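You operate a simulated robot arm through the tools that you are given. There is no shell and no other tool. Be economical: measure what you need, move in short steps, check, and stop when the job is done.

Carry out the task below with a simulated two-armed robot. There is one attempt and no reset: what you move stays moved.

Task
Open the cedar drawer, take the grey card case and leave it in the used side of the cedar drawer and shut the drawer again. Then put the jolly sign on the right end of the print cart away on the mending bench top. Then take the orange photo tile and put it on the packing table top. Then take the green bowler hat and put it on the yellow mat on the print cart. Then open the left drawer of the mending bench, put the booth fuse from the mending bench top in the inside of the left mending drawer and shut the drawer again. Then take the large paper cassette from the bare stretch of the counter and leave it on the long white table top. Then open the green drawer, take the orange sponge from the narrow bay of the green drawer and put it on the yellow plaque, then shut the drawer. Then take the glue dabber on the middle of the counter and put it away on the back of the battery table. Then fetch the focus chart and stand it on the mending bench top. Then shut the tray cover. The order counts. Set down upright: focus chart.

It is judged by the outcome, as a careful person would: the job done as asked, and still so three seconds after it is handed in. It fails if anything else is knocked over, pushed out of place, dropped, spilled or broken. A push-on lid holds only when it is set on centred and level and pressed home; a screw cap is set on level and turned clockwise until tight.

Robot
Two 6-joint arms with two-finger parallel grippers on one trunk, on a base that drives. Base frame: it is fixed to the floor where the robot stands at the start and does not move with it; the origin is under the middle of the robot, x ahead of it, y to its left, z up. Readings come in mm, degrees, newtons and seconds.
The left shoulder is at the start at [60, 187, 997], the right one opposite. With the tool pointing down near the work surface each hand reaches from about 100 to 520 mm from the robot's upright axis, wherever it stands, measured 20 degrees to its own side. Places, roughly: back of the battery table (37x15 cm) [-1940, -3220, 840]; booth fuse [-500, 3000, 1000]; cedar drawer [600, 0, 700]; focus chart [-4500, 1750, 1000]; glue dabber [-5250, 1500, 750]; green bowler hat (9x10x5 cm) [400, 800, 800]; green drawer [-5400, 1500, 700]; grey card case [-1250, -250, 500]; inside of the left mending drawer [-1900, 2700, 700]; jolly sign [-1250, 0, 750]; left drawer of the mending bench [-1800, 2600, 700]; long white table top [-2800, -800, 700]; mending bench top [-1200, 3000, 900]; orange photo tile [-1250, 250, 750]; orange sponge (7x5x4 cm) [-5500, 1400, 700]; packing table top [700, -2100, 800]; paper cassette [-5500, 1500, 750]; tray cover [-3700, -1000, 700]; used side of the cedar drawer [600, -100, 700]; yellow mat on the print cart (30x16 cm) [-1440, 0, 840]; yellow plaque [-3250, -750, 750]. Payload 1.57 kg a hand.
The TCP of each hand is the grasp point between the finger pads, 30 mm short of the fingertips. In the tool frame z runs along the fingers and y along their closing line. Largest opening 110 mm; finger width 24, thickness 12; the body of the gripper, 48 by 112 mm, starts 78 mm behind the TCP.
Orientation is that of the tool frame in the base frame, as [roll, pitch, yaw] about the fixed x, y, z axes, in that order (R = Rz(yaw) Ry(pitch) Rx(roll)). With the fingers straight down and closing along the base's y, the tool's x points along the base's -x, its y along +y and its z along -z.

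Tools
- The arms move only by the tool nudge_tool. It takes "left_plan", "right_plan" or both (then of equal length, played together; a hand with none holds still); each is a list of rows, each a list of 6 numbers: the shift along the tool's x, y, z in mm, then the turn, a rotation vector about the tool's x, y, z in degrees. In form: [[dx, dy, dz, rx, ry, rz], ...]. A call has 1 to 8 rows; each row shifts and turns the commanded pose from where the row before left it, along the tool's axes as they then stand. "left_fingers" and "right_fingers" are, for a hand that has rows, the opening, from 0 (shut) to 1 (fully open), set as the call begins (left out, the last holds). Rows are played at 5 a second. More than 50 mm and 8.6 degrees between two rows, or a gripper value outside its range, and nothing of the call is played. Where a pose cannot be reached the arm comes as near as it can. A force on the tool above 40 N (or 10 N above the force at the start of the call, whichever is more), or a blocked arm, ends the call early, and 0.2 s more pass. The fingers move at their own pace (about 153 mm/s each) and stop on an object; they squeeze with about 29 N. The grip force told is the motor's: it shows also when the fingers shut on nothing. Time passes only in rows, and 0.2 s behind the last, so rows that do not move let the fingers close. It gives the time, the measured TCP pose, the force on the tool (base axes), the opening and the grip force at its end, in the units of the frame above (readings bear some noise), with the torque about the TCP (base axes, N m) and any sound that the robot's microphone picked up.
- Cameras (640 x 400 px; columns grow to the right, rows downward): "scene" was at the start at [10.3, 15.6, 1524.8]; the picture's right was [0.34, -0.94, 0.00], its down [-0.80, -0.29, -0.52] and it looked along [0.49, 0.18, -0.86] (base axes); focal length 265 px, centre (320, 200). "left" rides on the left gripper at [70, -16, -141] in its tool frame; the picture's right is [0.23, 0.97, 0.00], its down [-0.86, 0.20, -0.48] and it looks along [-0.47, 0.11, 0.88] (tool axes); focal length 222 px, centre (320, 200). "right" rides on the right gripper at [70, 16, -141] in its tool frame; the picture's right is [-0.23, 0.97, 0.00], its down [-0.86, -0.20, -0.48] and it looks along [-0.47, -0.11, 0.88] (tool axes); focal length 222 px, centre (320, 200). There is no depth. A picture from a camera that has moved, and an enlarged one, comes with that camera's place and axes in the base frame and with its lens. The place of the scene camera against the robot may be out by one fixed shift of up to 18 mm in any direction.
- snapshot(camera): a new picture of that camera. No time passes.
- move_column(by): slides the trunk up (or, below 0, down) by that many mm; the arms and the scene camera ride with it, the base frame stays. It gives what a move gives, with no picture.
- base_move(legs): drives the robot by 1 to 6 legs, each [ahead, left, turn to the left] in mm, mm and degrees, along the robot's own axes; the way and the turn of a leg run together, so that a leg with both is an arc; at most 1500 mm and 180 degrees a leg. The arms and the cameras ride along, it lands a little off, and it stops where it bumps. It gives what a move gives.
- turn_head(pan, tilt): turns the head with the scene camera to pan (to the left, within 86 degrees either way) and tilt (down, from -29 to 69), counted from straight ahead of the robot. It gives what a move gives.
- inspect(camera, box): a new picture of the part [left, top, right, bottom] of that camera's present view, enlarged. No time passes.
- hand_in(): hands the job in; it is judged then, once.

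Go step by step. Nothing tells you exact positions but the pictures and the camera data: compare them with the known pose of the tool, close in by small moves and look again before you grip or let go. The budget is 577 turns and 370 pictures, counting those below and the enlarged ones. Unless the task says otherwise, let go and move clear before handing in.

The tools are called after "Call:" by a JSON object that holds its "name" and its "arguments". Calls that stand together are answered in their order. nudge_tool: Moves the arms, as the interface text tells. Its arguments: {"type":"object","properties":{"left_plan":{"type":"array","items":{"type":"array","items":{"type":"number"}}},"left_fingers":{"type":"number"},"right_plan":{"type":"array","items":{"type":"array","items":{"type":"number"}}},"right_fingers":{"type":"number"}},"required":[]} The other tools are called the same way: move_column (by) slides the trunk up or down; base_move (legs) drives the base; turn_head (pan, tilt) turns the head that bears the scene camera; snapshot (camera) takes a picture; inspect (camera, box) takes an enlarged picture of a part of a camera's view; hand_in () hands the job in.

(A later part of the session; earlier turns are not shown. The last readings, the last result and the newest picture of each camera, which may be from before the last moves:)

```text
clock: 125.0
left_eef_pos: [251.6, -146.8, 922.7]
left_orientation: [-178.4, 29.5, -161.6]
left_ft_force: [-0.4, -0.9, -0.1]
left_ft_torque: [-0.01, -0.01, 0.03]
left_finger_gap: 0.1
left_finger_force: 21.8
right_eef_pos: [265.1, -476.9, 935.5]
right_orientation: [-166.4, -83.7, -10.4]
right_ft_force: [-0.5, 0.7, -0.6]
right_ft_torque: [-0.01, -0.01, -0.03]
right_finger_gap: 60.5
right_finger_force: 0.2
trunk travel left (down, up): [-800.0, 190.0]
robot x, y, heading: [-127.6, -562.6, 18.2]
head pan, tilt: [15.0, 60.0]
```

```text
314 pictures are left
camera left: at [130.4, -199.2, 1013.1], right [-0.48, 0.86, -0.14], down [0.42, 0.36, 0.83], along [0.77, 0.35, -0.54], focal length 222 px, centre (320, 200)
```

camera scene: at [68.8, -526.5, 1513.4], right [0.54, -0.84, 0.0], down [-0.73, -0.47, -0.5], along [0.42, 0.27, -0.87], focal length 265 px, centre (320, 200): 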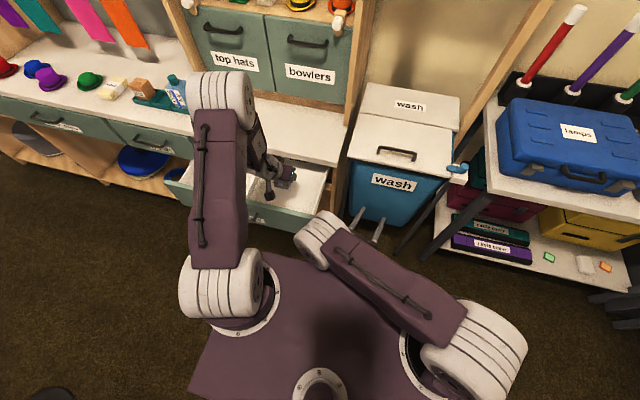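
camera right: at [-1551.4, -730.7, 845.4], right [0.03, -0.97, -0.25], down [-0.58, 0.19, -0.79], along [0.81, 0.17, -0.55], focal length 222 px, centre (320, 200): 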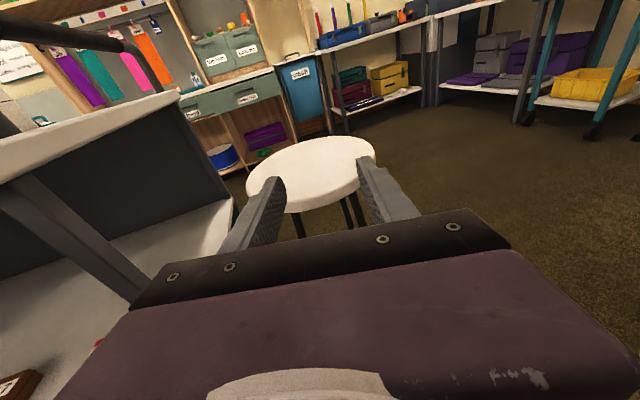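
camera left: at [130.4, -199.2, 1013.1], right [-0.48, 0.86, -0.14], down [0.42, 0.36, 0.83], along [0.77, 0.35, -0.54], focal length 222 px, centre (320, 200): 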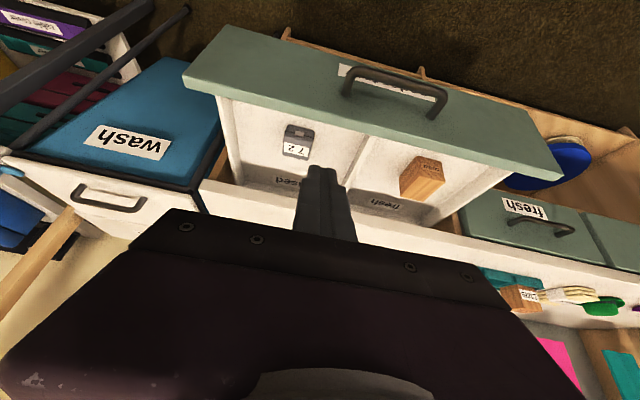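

I shift 22 mm right to clear the handle and lower to panel height.

Call:
{"name": "nudge_tool", "arguments": {"left_plan": [[0, -22, 0, 0, 0, 0]]}}

Call:
{"name": "move_column", "arguments": {"by": -150}}

Call:
{"name": "snapshot", "arguments": {"camera": "left"}}

```text
clock: 125.4
left_eef_pos: [258.6, -167.9, 925.2]
left_orientation: [-177.9, 29.2, -161.3]
left_ft_force: [-0.1, 0.0, -0.6]
left_ft_torque: [0.03, 0.0, 0.08]
left_finger_gap: 0.1
left_finger_force: 21.4
right_eef_pos: [265.2, -478.0, 935.4]
right_orientation: [-166.0, -83.6, -10.8]
right_ft_force: [-0.4, -0.8, -0.6]
right_ft_torque: [0.02, 0.03, 0.01]
right_finger_gap: 60.3
right_finger_force: 0.0
trunk travel left (down, up): [-800.0, 190.0]
robot x, y, heading: [-131.2, -561.5, 18.1]
head pan, tilt: [15.0, 60.0]
```

```text
clock: 127.1
left_eef_pos: [257.8, -166.4, 775.7]
left_orientation: [-177.8, 29.3, -161.3]
left_ft_force: [-1.2, 0.3, -0.5]
left_ft_torque: [0.01, 0.03, -0.01]
left_finger_gap: 0.2
left_finger_force: 21.7
right_eef_pos: [264.6, -475.3, 788.3]
right_orientation: [-166.5, -83.7, -10.3]
right_ft_force: [-0.5, -0.6, 0.1]
right_ft_torque: [0.03, -0.01, 0.0]
right_finger_gap: 60.4
right_finger_force: 0.1
trunk travel left (down, up): [-650.0, 340.0]
robot x, y, heading: [-131.4, -556.0, 18.0]
head pan, tilt: [15.0, 60.0]
```

```text
313 pictures are left
camera left: at [136.7, -217.8, 864.7], right [-0.48, 0.86, -0.14], down [0.42, 0.37, 0.83], along [0.77, 0.34, -0.54], focal length 222 px, centre (320, 200)
```

left: 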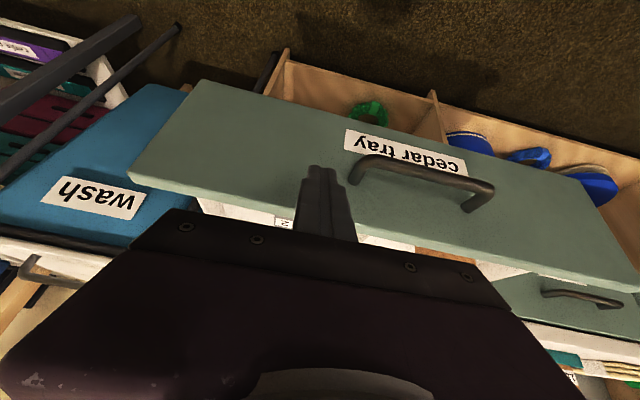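

The fingertips face the panel. I lower 12 mm more and push forward with the base.

Call:
{"name": "move_column", "arguments": {"by": -12}}

Call:
{"name": "base_move", "arguments": {"legs": [[120, 0, 0]]}}

Call:
{"name": "snapshot", "arguments": {"camera": "left"}}

```text
clock: 127.7
left_eef_pos: [256.1, -167.4, 763.1]
left_orientation: [-177.8, 29.2, -161.3]
left_ft_force: [0.2, -0.3, -0.4]
left_ft_torque: [-0.04, 0.01, 0.0]
left_finger_gap: 0.2
left_finger_force: 21.0
right_eef_pos: [264.3, -475.2, 776.0]
right_orientation: [-166.5, -83.7, -10.2]
right_ft_force: [0.0, 0.6, -0.9]
right_ft_torque: [-0.01, 0.0, -0.03]
right_finger_gap: 60.5
right_finger_force: 0.0
trunk travel left (down, up): [-638.0, 352.0]
robot x, y, heading: [-128.5, -559.6, 17.9]
head pan, tilt: [15.0, 60.0]
```

```text
clock: 129.0
left_eef_pos: [370.5, -129.8, 761.7]
left_orientation: [-177.8, 29.1, -161.3]
left_ft_force: [-0.3, -0.2, -0.2]
left_ft_torque: [-0.02, 0.03, 0.02]
left_finger_gap: 0.0
left_finger_force: 21.6
right_eef_pos: [378.7, -438.6, 774.6]
right_orientation: [-166.8, -83.6, -9.9]
right_ft_force: [0.4, 0.3, -0.4]
right_ft_torque: [0.02, 0.0, 0.0]
right_finger_gap: 60.4
right_finger_force: 0.0
trunk travel left (down, up): [-638.0, 352.0]
robot x, y, heading: [-17.9, -519.7, 17.8]
head pan, tilt: [15.0, 60.0]
```

```text
312 pictures are left
camera left: at [251.4, -180.9, 852.5], right [-0.48, 0.86, -0.14], down [0.42, 0.37, 0.83], along [0.77, 0.34, -0.54], focal length 222 px, centre (320, 200)
```

left: 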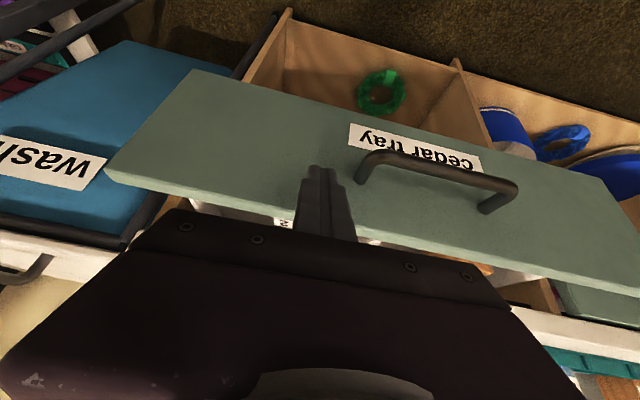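

It is sliding in. I continue.

Call:
{"name": "base_move", "arguments": {"legs": [[110, 0, 0]]}}

Call:
{"name": "base_move", "arguments": {"legs": [[40, 0, 0]]}}

Call:
{"name": "snapshot", "arguments": {"camera": "left"}}

Call:
{"name": "snapshot", "arguments": {"camera": "scene"}}

```text
clock: 130.2
left_eef_pos: [476.7, -95.7, 763.4]
left_orientation: [-177.8, 29.3, -161.3]
left_ft_force: [-4.2, 0.7, 2.3]
left_ft_torque: [0.01, 0.05, 0.02]
left_finger_gap: 0.0
left_finger_force: 21.6
right_eef_pos: [483.1, -405.5, 774.7]
right_orientation: [-166.5, -83.8, -10.5]
right_ft_force: [0.3, 0.1, 1.0]
right_ft_torque: [-0.01, 0.01, -0.04]
right_finger_gap: 60.3
right_finger_force: 0.0
trunk travel left (down, up): [-638.0, 352.0]
robot x, y, heading: [89.7, -483.9, 17.9]
head pan, tilt: [15.0, 60.0]
```

```text
clock: 131.0
left_eef_pos: [477.8, -97.9, 756.4]
left_orientation: [-177.7, 27.2, -161.1]
left_ft_force: [-4.5, -1.4, -1.4]
left_ft_torque: [0.11, -0.42, 0.04]
left_finger_gap: 0.0
left_finger_force: 21.1
right_eef_pos: [496.8, -401.0, 775.1]
right_orientation: [-166.1, -83.6, -10.7]
right_ft_force: [-0.3, 0.3, 0.1]
right_ft_torque: [0.01, 0.03, 0.01]
right_finger_gap: 60.9
right_finger_force: 0.0
trunk travel left (down, up): [-638.0, 352.0]
robot x, y, heading: [102.9, -482.2, 18.0]
head pan, tilt: [15.0, 60.0]
stopped in leg 1: the force on the tool passed its limit at 62 N (the readings are from after the stop); the commanded pose is now the measured one
```

```text
311 pictures are left
camera left: at [360.5, -146.5, 851.7], right [-0.49, 0.86, -0.14], down [0.45, 0.38, 0.81], along [0.75, 0.33, -0.57], focal length 222 px, centre (320, 200)
```

left: 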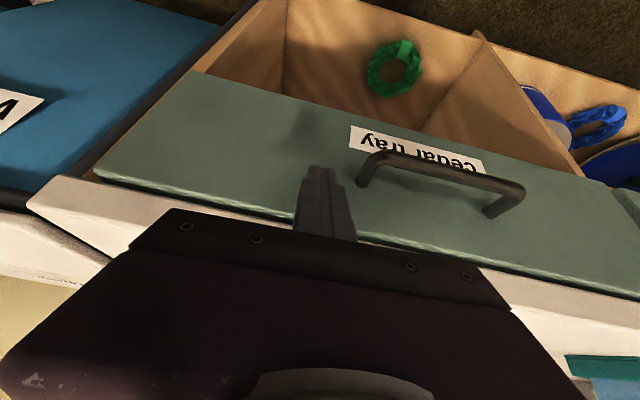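

```text
310 pictures are left
camera scene: at [105.2, -474.2, 1536.5], right [0.54, -0.84, 0.0], down [-0.73, -0.47, -0.5], along [0.42, 0.27, -0.87], focal length 265 px, centre (320, 200)
```

scene: 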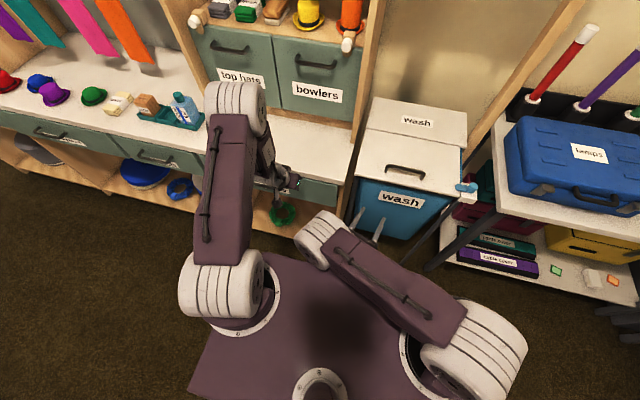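

The drawer is shut flush. Next the jolly sign: I back off, raise the trunk, turn the left hand down again and turn the robot to face the cart from this side.

Call:
{"name": "base_move", "arguments": {"legs": [[-250, 0, 0]]}}

Call:
{"name": "move_column", "arguments": {"by": 200}}

Call:
{"name": "nudge_tool", "arguments": {"left_plan": [[0, 0, 0, 0, 7, 0], [0, 0, 0, 0, 7, 0], [0, 0, 0, 0, 7, 0], [0, 0, 0, 0, 6, 0]], "left_fingers": 0.6}}

Call:
{"name": "snapshot", "arguments": {"camera": "scene"}}

```text
clock: 132.8
left_eef_pos: [239.3, -172.2, 758.0]
left_orientation: [-177.6, 27.4, -161.0]
left_ft_force: [0.2, -0.5, 0.3]
left_ft_torque: [0.01, -0.02, 0.01]
left_finger_gap: 0.1
left_finger_force: 20.8
right_eef_pos: [258.0, -476.8, 774.9]
right_orientation: [-166.7, -83.8, -10.0]
right_ft_force: [0.0, 0.0, 0.3]
right_ft_torque: [0.01, 0.02, 0.03]
right_finger_gap: 60.3
right_finger_force: 0.1
trunk travel left (down, up): [-638.0, 352.0]
robot x, y, heading: [-142.7, -559.4, 18.1]
head pan, tilt: [15.0, 60.0]
```

```text
clock: 135.0
left_eef_pos: [238.9, -172.3, 956.6]
left_orientation: [-177.6, 27.3, -161.1]
left_ft_force: [0.2, -0.5, -0.1]
left_ft_torque: [0.02, -0.03, 0.0]
left_finger_gap: 0.0
left_finger_force: 21.4
right_eef_pos: [257.8, -477.5, 974.7]
right_orientation: [-166.7, -83.6, -9.9]
right_ft_force: [0.8, -0.4, -0.1]
right_ft_torque: [0.01, -0.02, 0.01]
right_finger_gap: 60.7
right_finger_force: 0.0
trunk travel left (down, up): [-838.0, 152.0]
robot x, y, heading: [-137.8, -559.7, 18.3]
head pan, tilt: [15.0, 60.0]
```

```text
clock: 136.0
left_eef_pos: [257.1, -197.8, 958.8]
left_orientation: [-170.9, 13.8, -162.1]
left_ft_force: [-0.4, 0.3, -0.6]
left_ft_torque: [-0.02, 0.0, -0.02]
left_finger_gap: 66.1
left_finger_force: 0.1
left hand out of reach, approached as far as the arm can: row 2, 3, 4
right_eef_pos: [257.2, -476.9, 974.0]
right_orientation: [-166.8, -83.7, -9.9]
right_ft_force: [-0.6, 0.4, -0.8]
right_ft_torque: [0.0, 0.03, 0.02]
right_finger_gap: 60.3
right_finger_force: 0.1
trunk travel left (down, up): [-838.0, 152.0]
robot x, y, heading: [-134.3, -561.5, 18.2]
head pan, tilt: [15.0, 60.0]
```

```text
309 pictures are left
camera scene: at [-132.3, -551.2, 1736.4], right [0.55, -0.84, 0.0], down [-0.72, -0.47, -0.5], along [0.42, 0.27, -0.87], focal length 265 px, centre (320, 200)
```

scene: 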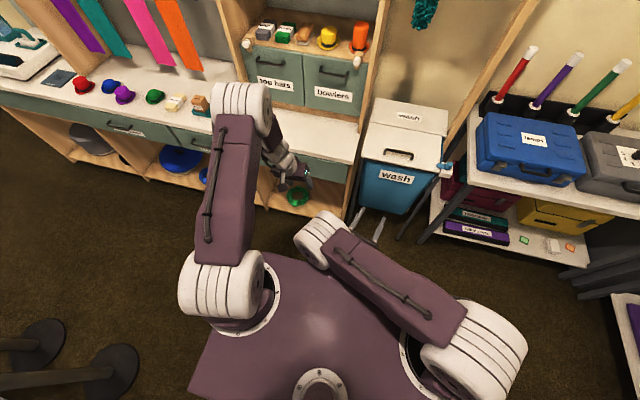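

Queue posts stand near [-809, 396] and [-974, 865], so I must stay left of them. I turn around, tilt the right hand to point down, and look at the cart.

Call:
{"name": "base_move", "arguments": {"legs": [[0, 0, 180]]}}

Call:
{"name": "nudge_tool", "arguments": {"right_plan": [[0, 0, 0, 0, -8.4, 0], [0, 0, 0, 0, -8.4, 0], [0, 0, 0, 0, -8.4, 0], [0, 0, 0, 0, -8.4, 0], [0, 0, 0, 0, -8.4, 0], [0, 0, 0, 0, -8.4, 0], [0, 0, 0, 0, -8.4, 0], [0, 0, 0, 0, -8.4, 0]]}}

Call:
{"name": "turn_head", "arguments": {"pan": -40, "tilt": 40}}

Call:
{"name": "snapshot", "arguments": {"camera": "scene"}}

```text
clock: 143.7
left_eef_pos: [-537.2, -920.8, 958.6]
left_orientation: [-170.8, 13.9, 17.3]
left_ft_force: [-0.4, 0.1, -0.2]
left_ft_torque: [0.0, 0.0, 0.0]
left_finger_gap: 65.9
left_finger_force: 0.1
right_eef_pos: [-535.3, -640.8, 974.8]
right_orientation: [-166.6, -83.6, 169.4]
right_ft_force: [0.8, 0.2, 0.1]
right_ft_torque: [-0.04, 0.03, 0.01]
right_finger_gap: 60.4
right_finger_force: 0.0
trunk travel left (down, up): [-838.0, 152.0]
robot x, y, heading: [-141.1, -557.9, -162.4]
head pan, tilt: [15.0, 60.0]
```

```text
clock: 145.5
left_eef_pos: [-537.8, -918.7, 958.4]
left_orientation: [-170.8, 13.7, 17.4]
left_ft_force: [-0.1, 0.6, 1.0]
left_ft_torque: [0.01, -0.02, -0.02]
left_finger_gap: 66.1
left_finger_force: 0.1
right_eef_pos: [-535.7, -639.9, 973.8]
right_orientation: [-178.5, -16.5, -177.8]
right_ft_force: [-0.2, 0.0, 0.6]
right_ft_torque: [0.02, 0.0, 0.04]
right_finger_gap: 60.4
right_finger_force: 0.1
trunk travel left (down, up): [-838.0, 152.0]
robot x, y, heading: [-137.5, -561.6, -162.2]
head pan, tilt: [15.0, 60.0]
```

```text
clock: 146.7
left_eef_pos: [-535.7, -919.9, 959.0]
left_orientation: [-170.9, 13.8, 17.3]
left_ft_force: [-0.1, 0.2, 0.2]
left_ft_torque: [-0.02, -0.01, 0.0]
left_finger_gap: 65.9
left_finger_force: 0.0
right_eef_pos: [-535.6, -641.1, 973.6]
right_orientation: [-178.5, -16.6, -177.8]
right_ft_force: [-0.4, 0.4, 0.9]
right_ft_torque: [0.05, 0.0, 0.0]
right_finger_gap: 60.6
right_finger_force: 0.2
trunk travel left (down, up): [-838.0, 152.0]
robot x, y, heading: [-139.0, -563.6, -162.4]
head pan, tilt: [-40.0, 40.0]
```

```text
308 pictures are left
camera scene: at [-153.6, -518.6, 1763.1], right [0.38, 0.92, 0.0], down [0.59, -0.25, -0.77], along [-0.71, 0.29, -0.64], focal length 265 px, centre (320, 200)
```

scene: 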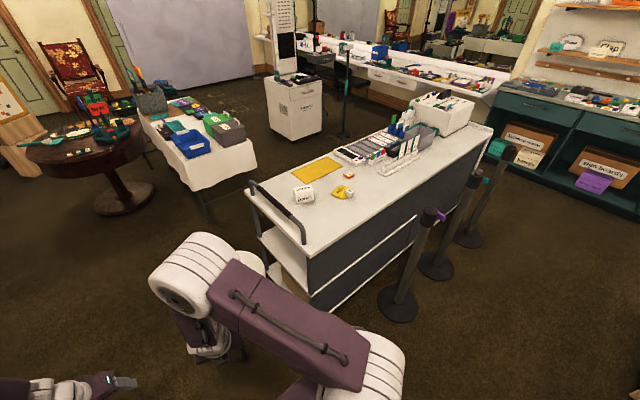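

I drive to stand left of the posts, facing the sign.

Call:
{"name": "base_move", "arguments": {"legs": [[0, -650, 0.4], [300, 0, 0]]}}

Call:
{"name": "turn_head", "arguments": {"pan": -20, "tilt": 55}}

Call:
{"name": "snapshot", "arguments": {"camera": "scene"}}

Call:
{"name": "snapshot", "arguments": {"camera": "right"}}

```text
clock: 152.0
left_eef_pos: [-1012.5, -396.6, 959.5]
left_orientation: [-170.9, 13.9, 17.7]
left_ft_force: [0.9, -0.8, 0.5]
left_ft_torque: [-0.01, 0.01, 0.01]
left_finger_gap: 66.3
left_finger_force: 0.1
right_eef_pos: [-1012.2, -116.7, 975.7]
right_orientation: [-178.4, -16.7, -177.4]
right_ft_force: [0.5, 0.7, -0.4]
right_ft_torque: [0.0, -0.02, -0.01]
right_finger_gap: 60.3
right_finger_force: 0.0
trunk travel left (down, up): [-838.0, 152.0]
robot x, y, heading: [-616.8, -32.8, -162.3]
head pan, tilt: [-40.0, 40.0]
```

```text
clock: 152.8
left_eef_pos: [-1015.5, -398.0, 957.0]
left_orientation: [-171.0, 13.8, 17.7]
left_ft_force: [0.7, -0.1, 0.7]
left_ft_torque: [-0.01, 0.02, -0.02]
left_finger_gap: 66.1
left_finger_force: 0.2
right_eef_pos: [-1014.9, -117.8, 973.8]
right_orientation: [-178.5, -16.6, -177.4]
right_ft_force: [0.0, -0.4, 0.0]
right_ft_torque: [0.01, -0.02, 0.0]
right_finger_gap: 60.3
right_finger_force: 0.1
trunk travel left (down, up): [-838.0, 152.0]
robot x, y, heading: [-617.2, -34.8, -162.2]
head pan, tilt: [-20.0, 55.0]
```

```text
307 pictures are left
camera scene: at [-627.5, -21.9, 1742.5], right [0.04, 1.0, 0.0], down [0.82, -0.03, -0.57], along [-0.57, 0.02, -0.82], focal length 265 px, centre (320, 200)
```

scene: 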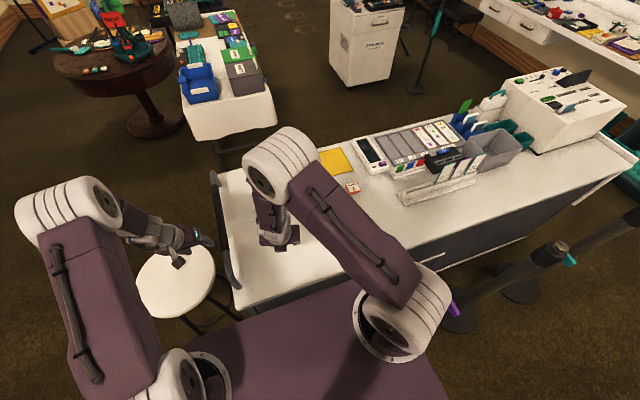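

```text
306 pictures are left
camera right: at [-1042.6, -98.7, 1128.9], right [0.17, 0.98, -0.09], down [0.96, -0.14, 0.22], along [0.2, -0.12, -0.97], focal length 222 px, centre (320, 200)
```

right: 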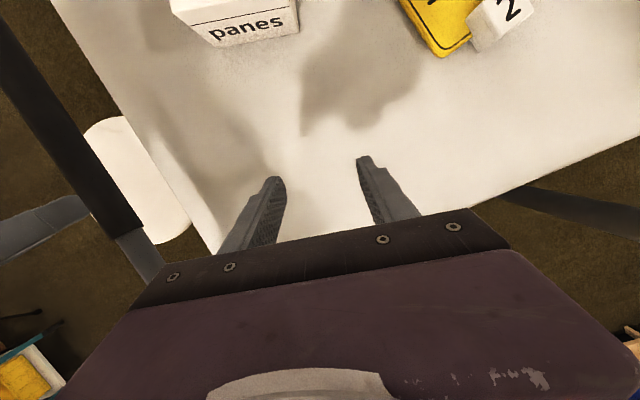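

The sign with a small "2" cube on its corner is at about [-1162, 30]. I level the right hand and move over it for a close look.

Call:
{"name": "nudge_tool", "arguments": {"right_plan": [[0, 0, 0, 0, -8.3, 0], [0, 0, 0, 0, -8.3, 0], [20, 35, 0, 0, 0, 0], [20, 35, 0, 0, 0, 0], [20, 35, 0, 0, 0, 0], [10, 25, 0, 0, 0, 0]]}}

Call:
{"name": "snapshot", "arguments": {"camera": "right"}}

```text
clock: 154.2
left_eef_pos: [-1014.4, -395.0, 959.0]
left_orientation: [-170.9, 13.8, 17.6]
left_ft_force: [-0.7, 0.7, 0.4]
left_ft_torque: [0.0, -0.03, 0.0]
left_finger_gap: 66.0
left_finger_force: 0.1
right_eef_pos: [-1094.0, 20.1, 985.2]
right_orientation: [179.2, -7.8, -177.3]
right_ft_force: [-0.2, 0.7, 0.0]
right_ft_torque: [-0.01, 0.02, 0.0]
right_finger_gap: 60.3
right_finger_force: 0.0
right hand out of reach, approached as far as the arm can: row 1, 2
trunk travel left (down, up): [-838.0, 152.0]
robot x, y, heading: [-619.6, -37.2, -162.3]
head pan, tilt: [-20.0, 55.0]
```

```text
305 pictures are left
camera right: at [-1144.4, 31.9, 1134.5], right [0.18, 0.98, -0.02], down [0.92, -0.16, 0.35], along [0.34, -0.08, -0.94], focal length 222 px, centre (320, 200)
```

right: 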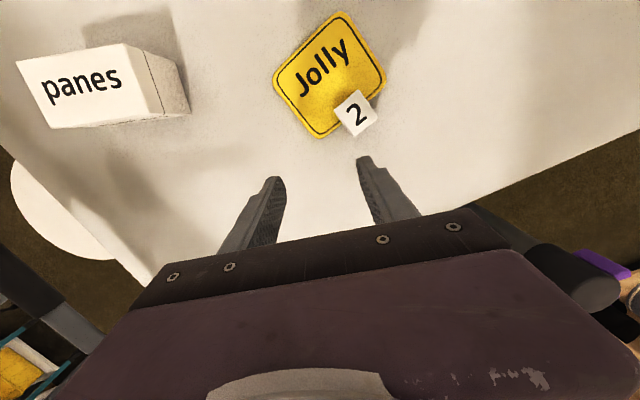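

Call:
{"name": "inspect", "arguments": {"camera": "right", "box": [250, 0, 410, 150]}}

```text
2.67 times, centred on (330, 75) of right
camera zoom: at [-1144.4, 31.9, 1134.5], right [0.18, 0.98, -0.02], down [0.92, -0.16, 0.35], along [0.34, -0.08, -0.94], focal length 592 px, centre (293, 533)
```

zoom: 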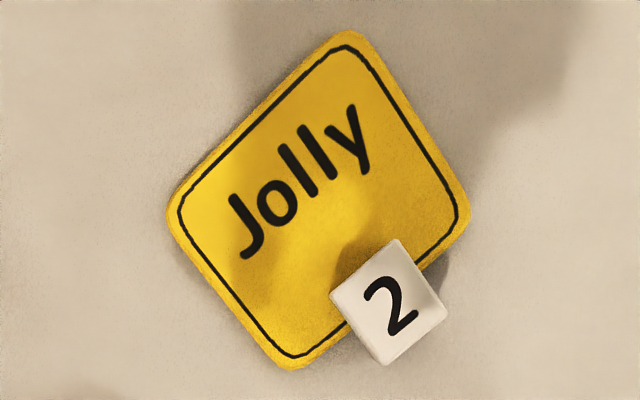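

The cube is the sign's mounting block, a natural grip. I unwind the right wrist (about 153°) so the fingers close across the block along the sign's edge.

Call:
{"name": "nudge_tool", "arguments": {"right_plan": [[0, 0, 0, 0, 0, 8.5], [0, 0, 0, 0, 0, 8.5], [0, 0, 0, 0, 0, 8.5], [0, 0, 0, 0, 0, 8.5], [0, 0, 0, 0, 0, 8.5], [0, 0, 0, 0, 0, 8.5], [0, 0, 0, 0, 0, 8.5], [0, 0, 0, 0, 0, 8.5]], "right_fingers": 0.65}}

Call:
{"name": "nudge_tool", "arguments": {"right_plan": [[0, 0, 0, 0, 0, 8.5], [0, 0, 0, 0, 0, 8.5], [0, 0, 0, 0, 0, 8.5], [0, 0, 0, 0, 0, 8.5], [0, 0, 0, 0, 0, 8.5], [0, 0, 0, 0, 0, 8.5], [0, 0, 0, 0, 0, 8.5], [0, 0, 0, 0, 0, 8.5]]}}

```text
clock: 156.0
left_eef_pos: [-1014.7, -396.4, 958.7]
left_orientation: [-170.9, 13.7, 17.7]
left_ft_force: [-0.5, -0.4, 0.2]
left_ft_torque: [0.0, -0.03, 0.0]
left_finger_gap: 66.0
left_finger_force: 0.1
right_eef_pos: [-1092.8, 18.6, 984.6]
right_orientation: [-172.9, -3.7, 114.2]
right_ft_force: [0.2, -0.5, 0.0]
right_ft_torque: [0.02, -0.03, 0.0]
right_finger_gap: 71.7
right_finger_force: 0.0
trunk travel left (down, up): [-838.0, 152.0]
robot x, y, heading: [-617.2, -33.3, -162.3]
head pan, tilt: [-20.0, 55.0]
```

```text
clock: 157.8
left_eef_pos: [-1014.5, -397.2, 958.0]
left_orientation: [-170.9, 13.7, 17.7]
left_ft_force: [0.6, -0.4, 0.1]
left_ft_torque: [0.01, -0.01, -0.02]
left_finger_gap: 65.9
left_finger_force: 0.1
right_eef_pos: [-1093.8, 17.9, 984.9]
right_orientation: [-173.9, 5.1, 46.8]
right_ft_force: [0.1, -0.3, -0.2]
right_ft_torque: [0.03, 0.03, 0.02]
right_finger_gap: 71.3
right_finger_force: 0.1
trunk travel left (down, up): [-838.0, 152.0]
robot x, y, heading: [-620.9, -36.1, -162.1]
head pan, tilt: [-20.0, 55.0]
```

Call:
{"name": "nudge_tool", "arguments": {"right_plan": [[0, 0, 0, 0, 0, 8.4], [0, 0, 0, 0, 0, 8.4], [0, 0, 0, -6, 5, 0]]}}

Call:
{"name": "snapshot", "arguments": {"camera": "right"}}

```text
clock: 158.6
left_eef_pos: [-1015.2, -394.9, 958.7]
left_orientation: [-171.0, 13.7, 17.6]
left_ft_force: [0.0, -0.1, 1.1]
left_ft_torque: [0.0, 0.0, 0.02]
left_finger_gap: 66.1
left_finger_force: 0.1
right_eef_pos: [-1094.3, 19.4, 986.3]
right_orientation: [178.3, 1.6, 29.9]
right_ft_force: [-0.9, 1.0, 0.0]
right_ft_torque: [0.02, -0.01, -0.02]
right_finger_gap: 71.6
right_finger_force: 0.0
trunk travel left (down, up): [-838.0, 152.0]
robot x, y, heading: [-617.9, -36.4, -162.0]
head pan, tilt: [-20.0, 55.0]
```

```text
303 pictures are left
camera right: at [-1024.8, 45.3, 1124.7], right [0.29, -0.96, 0.04], down [-0.84, -0.23, 0.5], along [-0.47, -0.17, -0.87], focal length 222 px, centre (320, 200)
```

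right: 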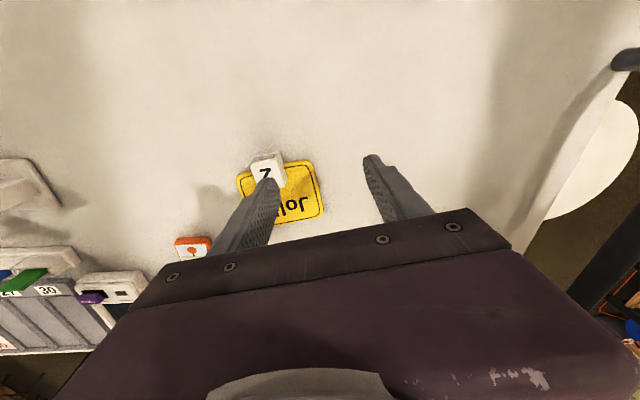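

The block is near [-1134, 66]. I move over it and down to z 930.

Call:
{"name": "nudge_tool", "arguments": {"right_plan": [[-6, -30, 0, 0, 0, 0], [-5, -30, 20, 0, 0, 0], [0, 0, 35, 0, 0, 0]]}}

Call:
{"name": "snapshot", "arguments": {"camera": "right"}}

```text
clock: 159.4
left_eef_pos: [-1014.3, -396.6, 958.9]
left_orientation: [-170.9, 13.8, 17.7]
left_ft_force: [0.2, 0.0, 0.1]
left_ft_torque: [0.0, 0.0, 0.0]
left_finger_gap: 66.0
left_finger_force: 0.0
right_eef_pos: [-1133.4, 61.3, 927.6]
right_orientation: [178.4, 1.6, 29.8]
right_ft_force: [0.5, -0.8, -0.2]
right_ft_torque: [0.02, 0.01, 0.0]
right_finger_gap: 71.6
right_finger_force: 0.0
trunk travel left (down, up): [-838.0, 152.0]
robot x, y, heading: [-618.6, -32.7, -162.6]
head pan, tilt: [-20.0, 55.0]
```

```text
302 pictures are left
camera right: at [-1064.1, 88.1, 1068.1], right [0.29, -0.96, 0.03], down [-0.84, -0.23, 0.5], along [-0.47, -0.17, -0.87], focal length 222 px, centre (320, 200)
```

right: 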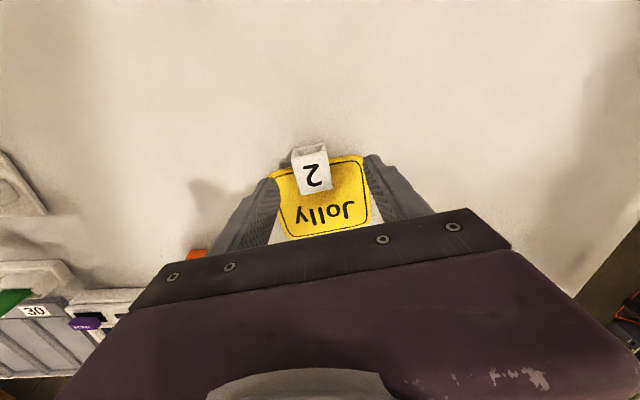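

Aligned. I descend 38 mm with a small correction and close.

Call:
{"name": "nudge_tool", "arguments": {"right_plan": [[3, -5, 13, 0, 0, 0], [0, 0, 13, 0, 0, 0], [0, 0, 12, 0, 0, 0]]}}

Call:
{"name": "snapshot", "arguments": {"camera": "right"}}

```text
clock: 160.2
left_eef_pos: [-1013.8, -396.1, 958.6]
left_orientation: [-170.9, 13.8, 17.7]
left_ft_force: [-0.2, 0.2, -0.1]
left_ft_torque: [-0.03, -0.01, 0.03]
left_finger_gap: 65.9
left_finger_force: 0.1
right_eef_pos: [-1132.4, 66.8, 891.1]
right_orientation: [178.4, 1.6, 30.0]
right_ft_force: [0.0, -0.7, -0.4]
right_ft_torque: [0.05, 0.01, 0.01]
right_finger_gap: 71.3
right_finger_force: 0.1
trunk travel left (down, up): [-838.0, 152.0]
robot x, y, heading: [-618.2, -31.3, -162.1]
head pan, tilt: [-20.0, 55.0]
```

```text
301 pictures are left
camera right: at [-1064.0, 93.3, 1030.0], right [0.29, -0.96, 0.03], down [-0.84, -0.23, 0.5], along [-0.47, -0.17, -0.87], focal length 222 px, centre (320, 200)
```

right: 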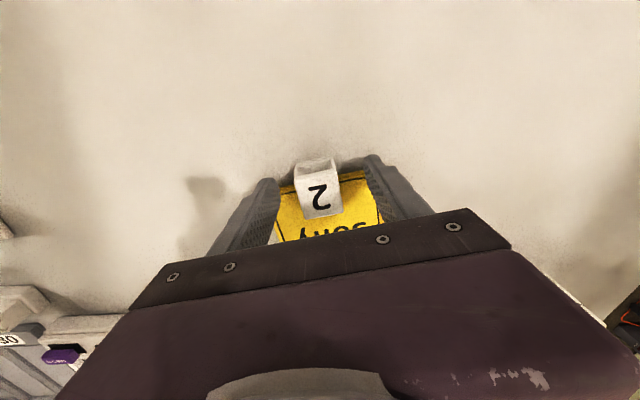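

Call:
{"name": "nudge_tool", "arguments": {"right_plan": [[0, 0, 5, 0, 0, 0], [0, 0, 5, 0, 0, 0]]}}

Call:
{"name": "nudge_tool", "arguments": {"right_plan": [[0, 0, 0, 0, 0, 0], [0, 0, 0, 0, 0, 0], [0, 0, 0, 0, 0, 0]], "right_fingers": 0}}

Call:
{"name": "snapshot", "arguments": {"camera": "right"}}

```text
clock: 160.8
left_eef_pos: [-1012.1, -396.3, 960.3]
left_orientation: [-170.8, 14.1, 17.6]
left_ft_force: [-0.1, -0.4, -0.3]
left_ft_torque: [0.01, -0.04, 0.02]
left_finger_gap: 66.2
left_finger_force: 0.0
right_eef_pos: [-1134.3, 67.7, 887.6]
right_orientation: [178.8, 2.4, 29.7]
right_ft_force: [10.3, 4.7, 34.7]
right_ft_torque: [1.15, 0.61, -0.38]
right_finger_gap: 69.5
right_finger_force: 0.1
trunk travel left (down, up): [-838.0, 152.0]
robot x, y, heading: [-617.1, -34.7, -162.3]
head pan, tilt: [-20.0, 55.0]
stopped in row 2 (right hand): the force on the tool passed its limit at 44 N (the readings are from after the stop); the commanded pose is now the measured one
```

```text
clock: 161.6
left_eef_pos: [-1009.3, -398.0, 960.6]
left_orientation: [-170.8, 14.1, 17.6]
left_ft_force: [0.8, 0.7, 0.3]
left_ft_torque: [0.02, 0.0, -0.03]
left_finger_gap: 66.0
left_finger_force: 0.0
right_eef_pos: [-1133.3, 63.8, 886.9]
right_orientation: [178.9, 2.5, 30.0]
right_ft_force: [-0.2, -5.8, 43.9]
right_ft_torque: [0.55, 0.55, 0.13]
right_finger_gap: 31.8
right_finger_force: 29.0
trunk travel left (down, up): [-838.0, 152.0]
robot x, y, heading: [-618.8, -33.7, -162.3]
head pan, tilt: [-20.0, 55.0]
```

```text
300 pictures are left
camera right: at [-1062.9, 90.6, 1025.9], right [0.29, -0.96, 0.03], down [-0.83, -0.24, 0.51], along [-0.48, -0.17, -0.86], focal length 222 px, centre (320, 200)
```

right: 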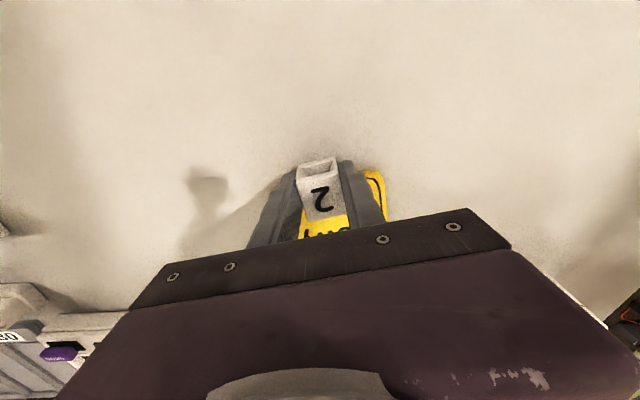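

Gripped the block (32 mm). I lift it and check that the sign comes along.

Call:
{"name": "nudge_tool", "arguments": {"right_plan": [[0, 0, -20, 0, 0, 0], [0, 0, -35, 0, 0, 0], [0, 0, -35, 0, 0, 0]]}}

Call:
{"name": "snapshot", "arguments": {"camera": "right"}}

```text
clock: 162.4
left_eef_pos: [-1013.2, -395.9, 958.7]
left_orientation: [-170.9, 13.8, 17.7]
left_ft_force: [0.2, -0.1, 0.0]
left_ft_torque: [0.01, -0.04, 0.0]
left_finger_gap: 65.8
left_finger_force: 0.1
right_eef_pos: [-1133.5, 71.4, 974.8]
right_orientation: [178.5, 2.0, 29.8]
right_ft_force: [-0.8, 0.3, -0.2]
right_ft_torque: [0.02, 0.01, -0.03]
right_finger_gap: 31.6
right_finger_force: 28.6
trunk travel left (down, up): [-838.0, 152.0]
robot x, y, heading: [-619.2, -35.9, -162.2]
head pan, tilt: [-20.0, 55.0]
```

```text
299 pictures are left
camera right: at [-1063.3, 96.9, 1112.9], right [0.29, -0.96, 0.03], down [-0.83, -0.23, 0.5], along [-0.47, -0.17, -0.86], focal length 222 px, centre (320, 200)
```

right: 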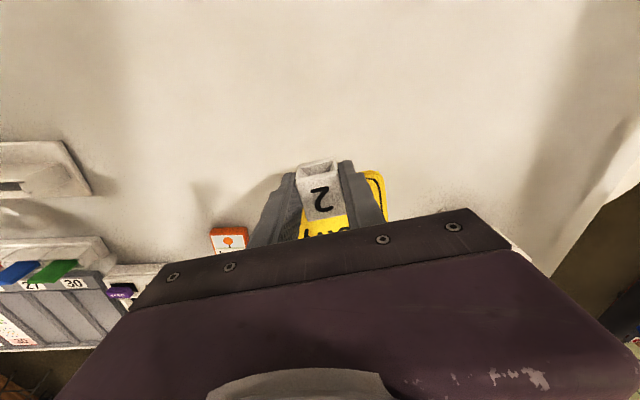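

The sign is held. I back away from the cart and turn right to face along the aisle toward the mending bench.

Call:
{"name": "base_move", "arguments": {"legs": [[-440, 0, 0], [0, 0, -90]]}}

Call:
{"name": "turn_head", "arguments": {"pan": 0, "tilt": 30}}

Call:
{"name": "snapshot", "arguments": {"camera": "scene"}}

```text
clock: 168.9
left_eef_pos: [-560.0, 498.7, 959.0]
left_orientation: [-170.9, 13.8, -72.8]
left_ft_force: [0.1, -0.9, -0.2]
left_ft_torque: [0.02, 0.0, 0.04]
left_finger_gap: 66.1
left_finger_force: 0.1
right_eef_pos: [-92.1, 614.8, 973.3]
right_orientation: [178.6, 2.1, -60.4]
right_ft_force: [0.8, 0.0, 0.7]
right_ft_torque: [0.0, -0.01, 0.0]
right_finger_gap: 31.6
right_finger_force: 28.5
trunk travel left (down, up): [-838.0, 152.0]
robot x, y, heading: [-203.4, 97.5, 107.0]
head pan, tilt: [-20.0, 55.0]
```

```text
clock: 169.8
left_eef_pos: [-560.1, 499.2, 959.6]
left_orientation: [-171.0, 13.8, -72.8]
left_ft_force: [0.9, -0.7, -0.8]
left_ft_torque: [0.0, 0.0, 0.04]
left_finger_gap: 65.9
left_finger_force: 0.0
right_eef_pos: [-92.5, 615.9, 973.9]
right_orientation: [178.6, 2.1, -60.6]
right_ft_force: [0.0, -0.5, -0.7]
right_ft_torque: [-0.01, -0.01, 0.02]
right_finger_gap: 31.6
right_finger_force: 29.3
trunk travel left (down, up): [-838.0, 152.0]
robot x, y, heading: [-199.1, 98.4, 107.4]
head pan, tilt: [0.0, 30.0]
```

```text
298 pictures are left
camera scene: at [-204.6, 120.7, 1778.4], right [0.95, 0.3, 0.0], down [0.15, -0.48, -0.87], along [-0.26, 0.83, -0.5], focal length 265 px, centre (320, 200)
```

scene: 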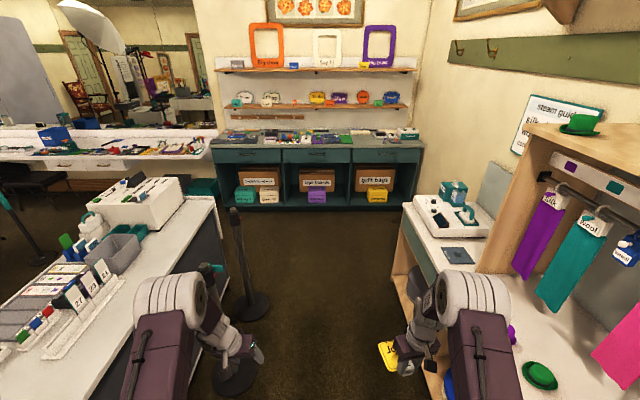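

The mending bench with three drawers is straight ahead. I inspect its top.

Call:
{"name": "inspect", "arguments": {"camera": "scene", "box": [200, 30, 440, 220]}}

```text
2.11 times, centred on (320, 125) of scene
camera zoom: at [-204.6, 120.7, 1778.4], right [0.95, 0.3, 0.0], down [0.15, -0.48, -0.87], along [-0.26, 0.83, -0.5], focal length 557 px, centre (320, 358)
```

zoom: 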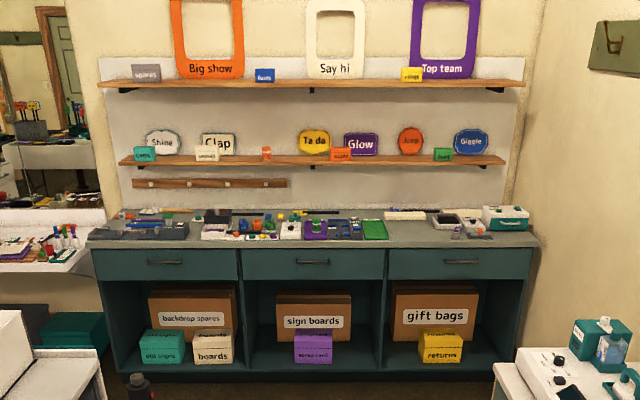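

I drive toward the bench.

Call:
{"name": "base_move", "arguments": {"legs": [[1000, 0, 0.6], [850, 0, 0]]}}

Call:
{"name": "turn_head", "arguments": {"pan": 0, "tilt": 45}}

Call:
{"name": "snapshot", "arguments": {"camera": "scene"}}

```text
clock: 179.2
left_eef_pos: [-1140.2, 2267.1, 958.9]
left_orientation: [-171.0, 13.8, -72.1]
left_ft_force: [-0.2, 0.1, 0.8]
left_ft_torque: [0.03, -0.01, 0.01]
left_finger_gap: 65.8
left_finger_force: 0.1
right_eef_pos: [-674.8, 2389.4, 973.9]
right_orientation: [178.7, 2.1, -59.8]
right_ft_force: [0.6, -1.3, -0.6]
right_ft_torque: [0.01, 0.01, 0.0]
right_finger_gap: 31.7
right_finger_force: 28.8
trunk travel left (down, up): [-838.0, 152.0]
robot x, y, heading: [-778.9, 1873.6, 108.3]
head pan, tilt: [0.0, 30.0]
```

```text
clock: 180.0
left_eef_pos: [-1140.9, 2268.8, 958.0]
left_orientation: [-170.9, 13.9, -72.1]
left_ft_force: [0.3, -0.2, 0.3]
left_ft_torque: [-0.03, -0.02, 0.01]
left_finger_gap: 66.1
left_finger_force: 0.1
right_eef_pos: [-673.1, 2391.1, 973.3]
right_orientation: [178.6, 2.0, -59.8]
right_ft_force: [-0.1, -0.3, -0.8]
right_ft_torque: [0.01, 0.01, -0.01]
right_finger_gap: 31.5
right_finger_force: 29.0
trunk travel left (down, up): [-838.0, 152.0]
robot x, y, heading: [-778.0, 1873.2, 108.1]
head pan, tilt: [0.0, 45.0]
```

```text
296 pictures are left
camera scene: at [-777.9, 1886.3, 1755.9], right [0.95, 0.31, 0.0], down [0.22, -0.67, -0.71], along [-0.22, 0.67, -0.71], focal length 265 px, centre (320, 200)
```

scene: 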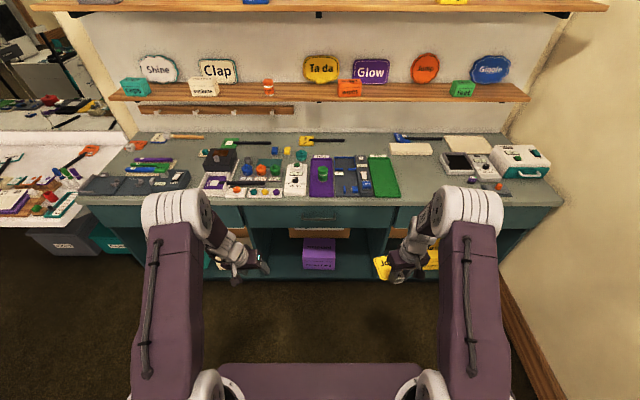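

Call:
{"name": "inspect", "arguments": {"camera": "scene", "box": [70, 120, 330, 220]}}

Call:
{"name": "inspect", "arguments": {"camera": "scene", "box": [320, 120, 570, 220]}}

```text
2.46 times, centred on (200, 170) of scene
camera zoom: at [-777.9, 1886.3, 1755.9], right [0.95, 0.31, 0.0], down [0.22, -0.67, -0.71], along [-0.22, 0.67, -0.71], focal length 652 px, centre (615, 274)
```

zoom: 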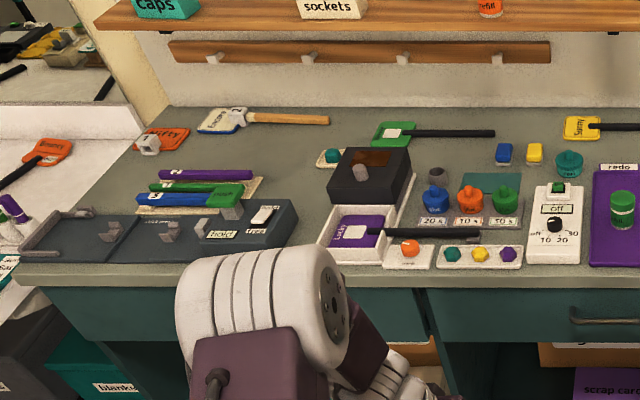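

```text
2.56 times, centred on (445, 170) of scene
camera zoom: at [-777.9, 1886.3, 1755.9], right [0.95, 0.31, 0.0], down [0.22, -0.67, -0.71], along [-0.22, 0.67, -0.71], focal length 678 px, centre (0, 277)
```

zoom: 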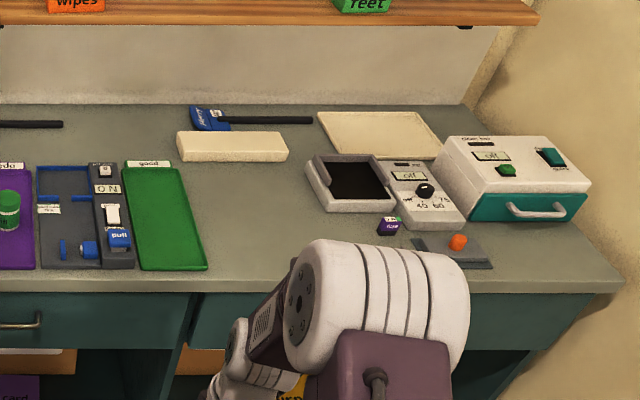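

The bench front is around u≈2870. A free patch lies right of the green "good" mat. I raise the left hand, then move ahead and right.

Call:
{"name": "nudge_tool", "arguments": {"left_plan": [[10, 0, -40, 0, 0, 0], [10, 0, -40, 0, 0, 0], [10, 0, -40, 0, 0, 0], [10, 0, -30, 0, 0, 0]]}}

Call:
{"name": "base_move", "arguments": {"legs": [[350, -160, 0]]}}

Call:
{"name": "snapshot", "arguments": {"camera": "scene"}}

Call:
{"name": "snapshot", "arguments": {"camera": "right"}}

```text
clock: 181.0
left_eef_pos: [-1139.2, 2189.2, 1092.2]
left_orientation: [-171.0, 13.9, -72.1]
left_ft_force: [-0.3, 0.3, 1.3]
left_ft_torque: [0.0, 0.02, 0.0]
left_finger_gap: 66.1
left_finger_force: 0.0
right_eef_pos: [-673.4, 2389.8, 973.3]
right_orientation: [178.5, 2.1, -59.8]
right_ft_force: [-0.4, -0.3, -0.8]
right_ft_torque: [0.0, 0.0, 0.03]
right_finger_gap: 31.4
right_finger_force: 28.8
trunk travel left (down, up): [-838.0, 152.0]
robot x, y, heading: [-776.6, 1871.8, 108.1]
head pan, tilt: [0.0, 45.0]
```

```text
clock: 183.4
left_eef_pos: [-1099.7, 2570.9, 1092.1]
left_orientation: [-170.8, 13.9, -71.8]
left_ft_force: [-0.2, 0.0, 0.9]
left_ft_torque: [0.02, 0.07, -0.03]
left_finger_gap: 65.7
left_finger_force: 0.1
right_eef_pos: [-633.1, 2773.8, 975.5]
right_orientation: [178.7, 2.0, -59.6]
right_ft_force: [0.7, -0.8, -0.2]
right_ft_torque: [-0.02, 0.03, -0.01]
right_finger_gap: 31.5
right_finger_force: 28.9
trunk travel left (down, up): [-838.0, 152.0]
robot x, y, heading: [-734.9, 2254.5, 108.5]
head pan, tilt: [0.0, 45.0]
```

```text
293 pictures are left
camera scene: at [-735.4, 2267.2, 1755.9], right [0.95, 0.32, 0.0], down [0.22, -0.67, -0.71], along [-0.22, 0.67, -0.71], focal length 265 px, centre (320, 200)
```

scene: 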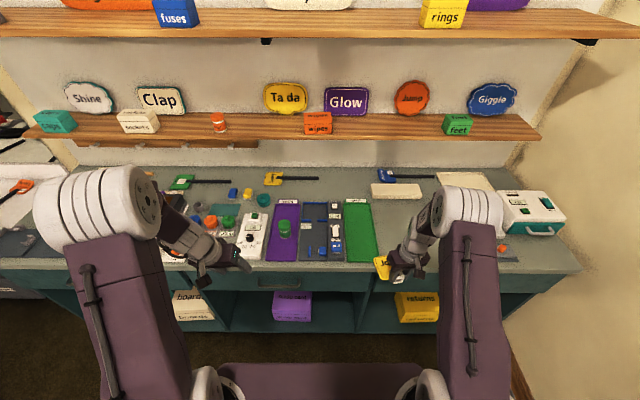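

```text
292 pictures are left
camera right: at [-607.9, 2702.2, 1113.2], right [-0.95, -0.3, 0.03], down [-0.24, 0.83, 0.51], along [-0.18, 0.47, -0.86], focal length 222 px, centre (320, 200)
```

right: 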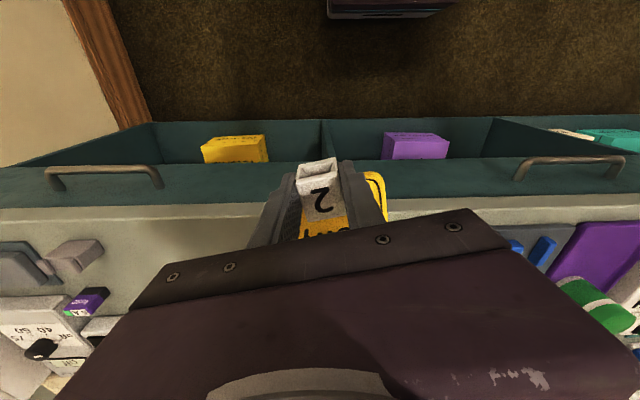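

I shift the base 120 mm right and 75 mm ahead so the sign comes over the free patch.

Call:
{"name": "base_move", "arguments": {"legs": [[75, -105, -0.5]]}}

Call:
{"name": "snapshot", "arguments": {"camera": "right"}}

Call:
{"name": "snapshot", "arguments": {"camera": "scene"}}

```text
clock: 184.7
left_eef_pos: [-1021.0, 2675.6, 1091.9]
left_orientation: [-170.8, 13.9, -72.3]
left_ft_force: [0.1, 0.2, 0.6]
left_ft_torque: [-0.02, -0.03, -0.03]
left_finger_gap: 66.1
left_finger_force: 0.1
right_eef_pos: [-554.1, 2875.0, 975.2]
right_orientation: [178.6, 2.1, -60.1]
right_ft_force: [0.8, -1.0, -0.3]
right_ft_torque: [-0.04, -0.01, 0.02]
right_finger_gap: 31.8
right_finger_force: 28.7
trunk travel left (down, up): [-838.0, 152.0]
robot x, y, heading: [-653.4, 2361.8, 107.8]
head pan, tilt: [0.0, 45.0]
```

```text
291 pictures are left
camera right: at [-528.8, 2803.9, 1113.5], right [-0.96, -0.29, 0.03], down [-0.24, 0.83, 0.5], along [-0.17, 0.48, -0.86], focal length 222 px, centre (320, 200)
```

right: 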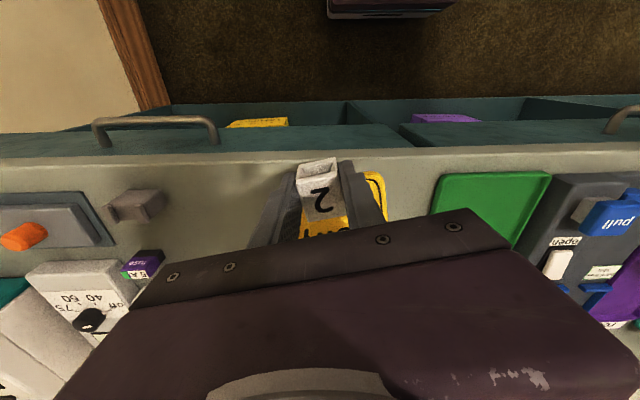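

```text
290 pictures are left
camera scene: at [-660.4, 2370.0, 1755.9], right [0.95, 0.31, 0.0], down [0.22, -0.67, -0.71], along [-0.22, 0.67, -0.71], focal length 265 px, centre (320, 200)
```

scene: 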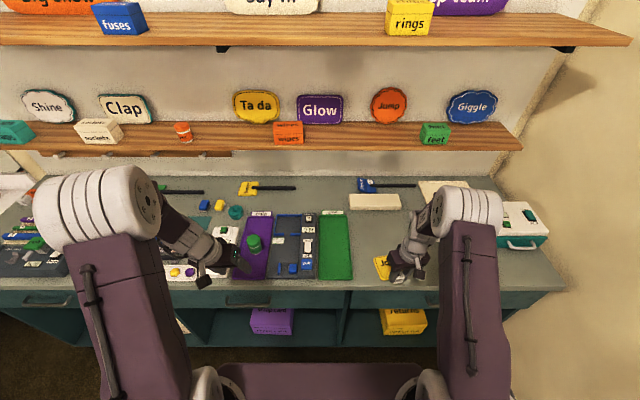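

The hand is right at the bench's front edge, so I go 70 mm further ahead and lower.

Call:
{"name": "base_move", "arguments": {"legs": [[75, 0, 0]]}}

Call:
{"name": "nudge_tool", "arguments": {"right_plan": [[0, 0, 20, 0, 0, 0], [0, 0, 15, 0, 0, 0]]}}

Call:
{"name": "snapshot", "arguments": {"camera": "right"}}

```text
clock: 185.7
left_eef_pos: [-1042.9, 2745.3, 1095.0]
left_orientation: [-171.0, 14.1, -72.2]
left_ft_force: [0.5, -0.3, 0.4]
left_ft_torque: [0.0, -0.02, 0.01]
left_finger_gap: 65.9
left_finger_force: 0.1
right_eef_pos: [-577.0, 2943.5, 975.4]
right_orientation: [178.6, 2.3, -60.1]
right_ft_force: [0.3, -1.4, -0.1]
right_ft_torque: [0.04, -0.01, 0.0]
right_finger_gap: 31.7
right_finger_force: 29.0
trunk travel left (down, up): [-838.0, 152.0]
robot x, y, heading: [-681.9, 2433.2, 108.0]
head pan, tilt: [0.0, 45.0]
```

```text
clock: 186.3
left_eef_pos: [-1043.2, 2747.3, 1093.0]
left_orientation: [-170.8, 13.9, -72.3]
left_ft_force: [-0.2, -0.8, 0.3]
left_ft_torque: [0.04, 0.0, -0.05]
left_finger_gap: 66.2
left_finger_force: 0.0
right_eef_pos: [-577.8, 2947.2, 938.9]
right_orientation: [178.6, 2.3, -60.1]
right_ft_force: [0.3, -0.3, -1.2]
right_ft_torque: [0.04, 0.0, 0.01]
right_finger_gap: 31.5
right_finger_force: 28.9
trunk travel left (down, up): [-838.0, 152.0]
robot x, y, heading: [-679.6, 2432.7, 107.7]
head pan, tilt: [0.0, 45.0]
```

```text
289 pictures are left
camera right: at [-551.7, 2876.0, 1077.9], right [-0.96, -0.29, 0.03], down [-0.23, 0.83, 0.51], along [-0.17, 0.48, -0.86], focal length 222 px, centre (320, 200)
```

right: 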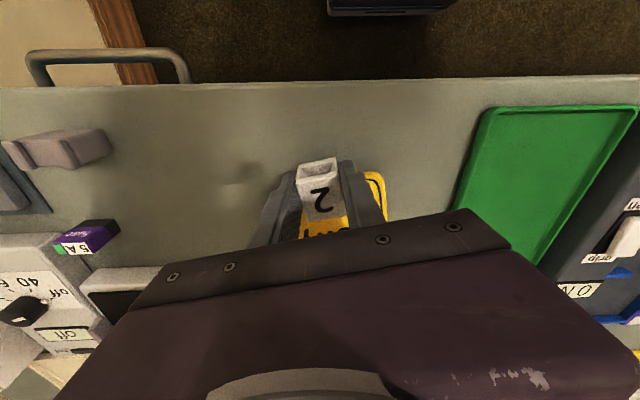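

Clear area below. I lower in small steps until contact.

Call:
{"name": "nudge_tool", "arguments": {"right_plan": [[0, 0, 7, 0, 0, 0], [0, 0, 7, 0, 0, 0], [0, 0, 6, 0, 0, 0]]}}

Call:
{"name": "snapshot", "arguments": {"camera": "right"}}

```text
clock: 187.1
left_eef_pos: [-1043.9, 2748.8, 1092.9]
left_orientation: [-170.9, 13.8, -72.3]
left_ft_force: [-0.4, -0.3, -0.9]
left_ft_torque: [0.05, 0.01, 0.02]
left_finger_gap: 66.1
left_finger_force: 0.1
right_eef_pos: [-578.9, 2949.8, 920.1]
right_orientation: [178.6, 2.1, -60.1]
right_ft_force: [0.6, 0.2, 1.0]
right_ft_torque: [0.2, -0.03, 0.0]
right_finger_gap: 31.4
right_finger_force: 28.6
trunk travel left (down, up): [-838.0, 152.0]
robot x, y, heading: [-679.9, 2430.3, 108.0]
head pan, tilt: [0.0, 45.0]
```

```text
288 pictures are left
camera right: at [-553.1, 2877.8, 1057.9], right [-0.96, -0.29, 0.03], down [-0.23, 0.83, 0.5], along [-0.17, 0.47, -0.86], focal length 222 px, centre (320, 200)
```

right: 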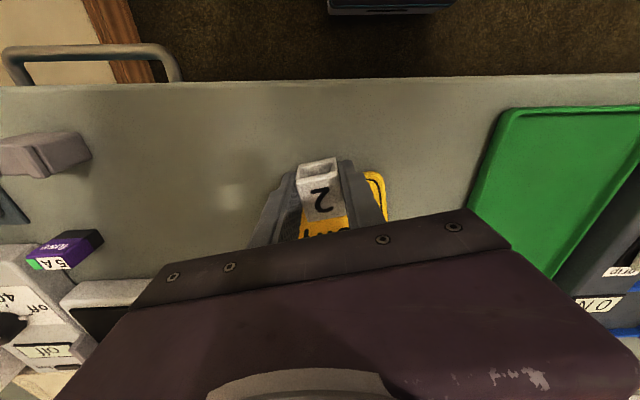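

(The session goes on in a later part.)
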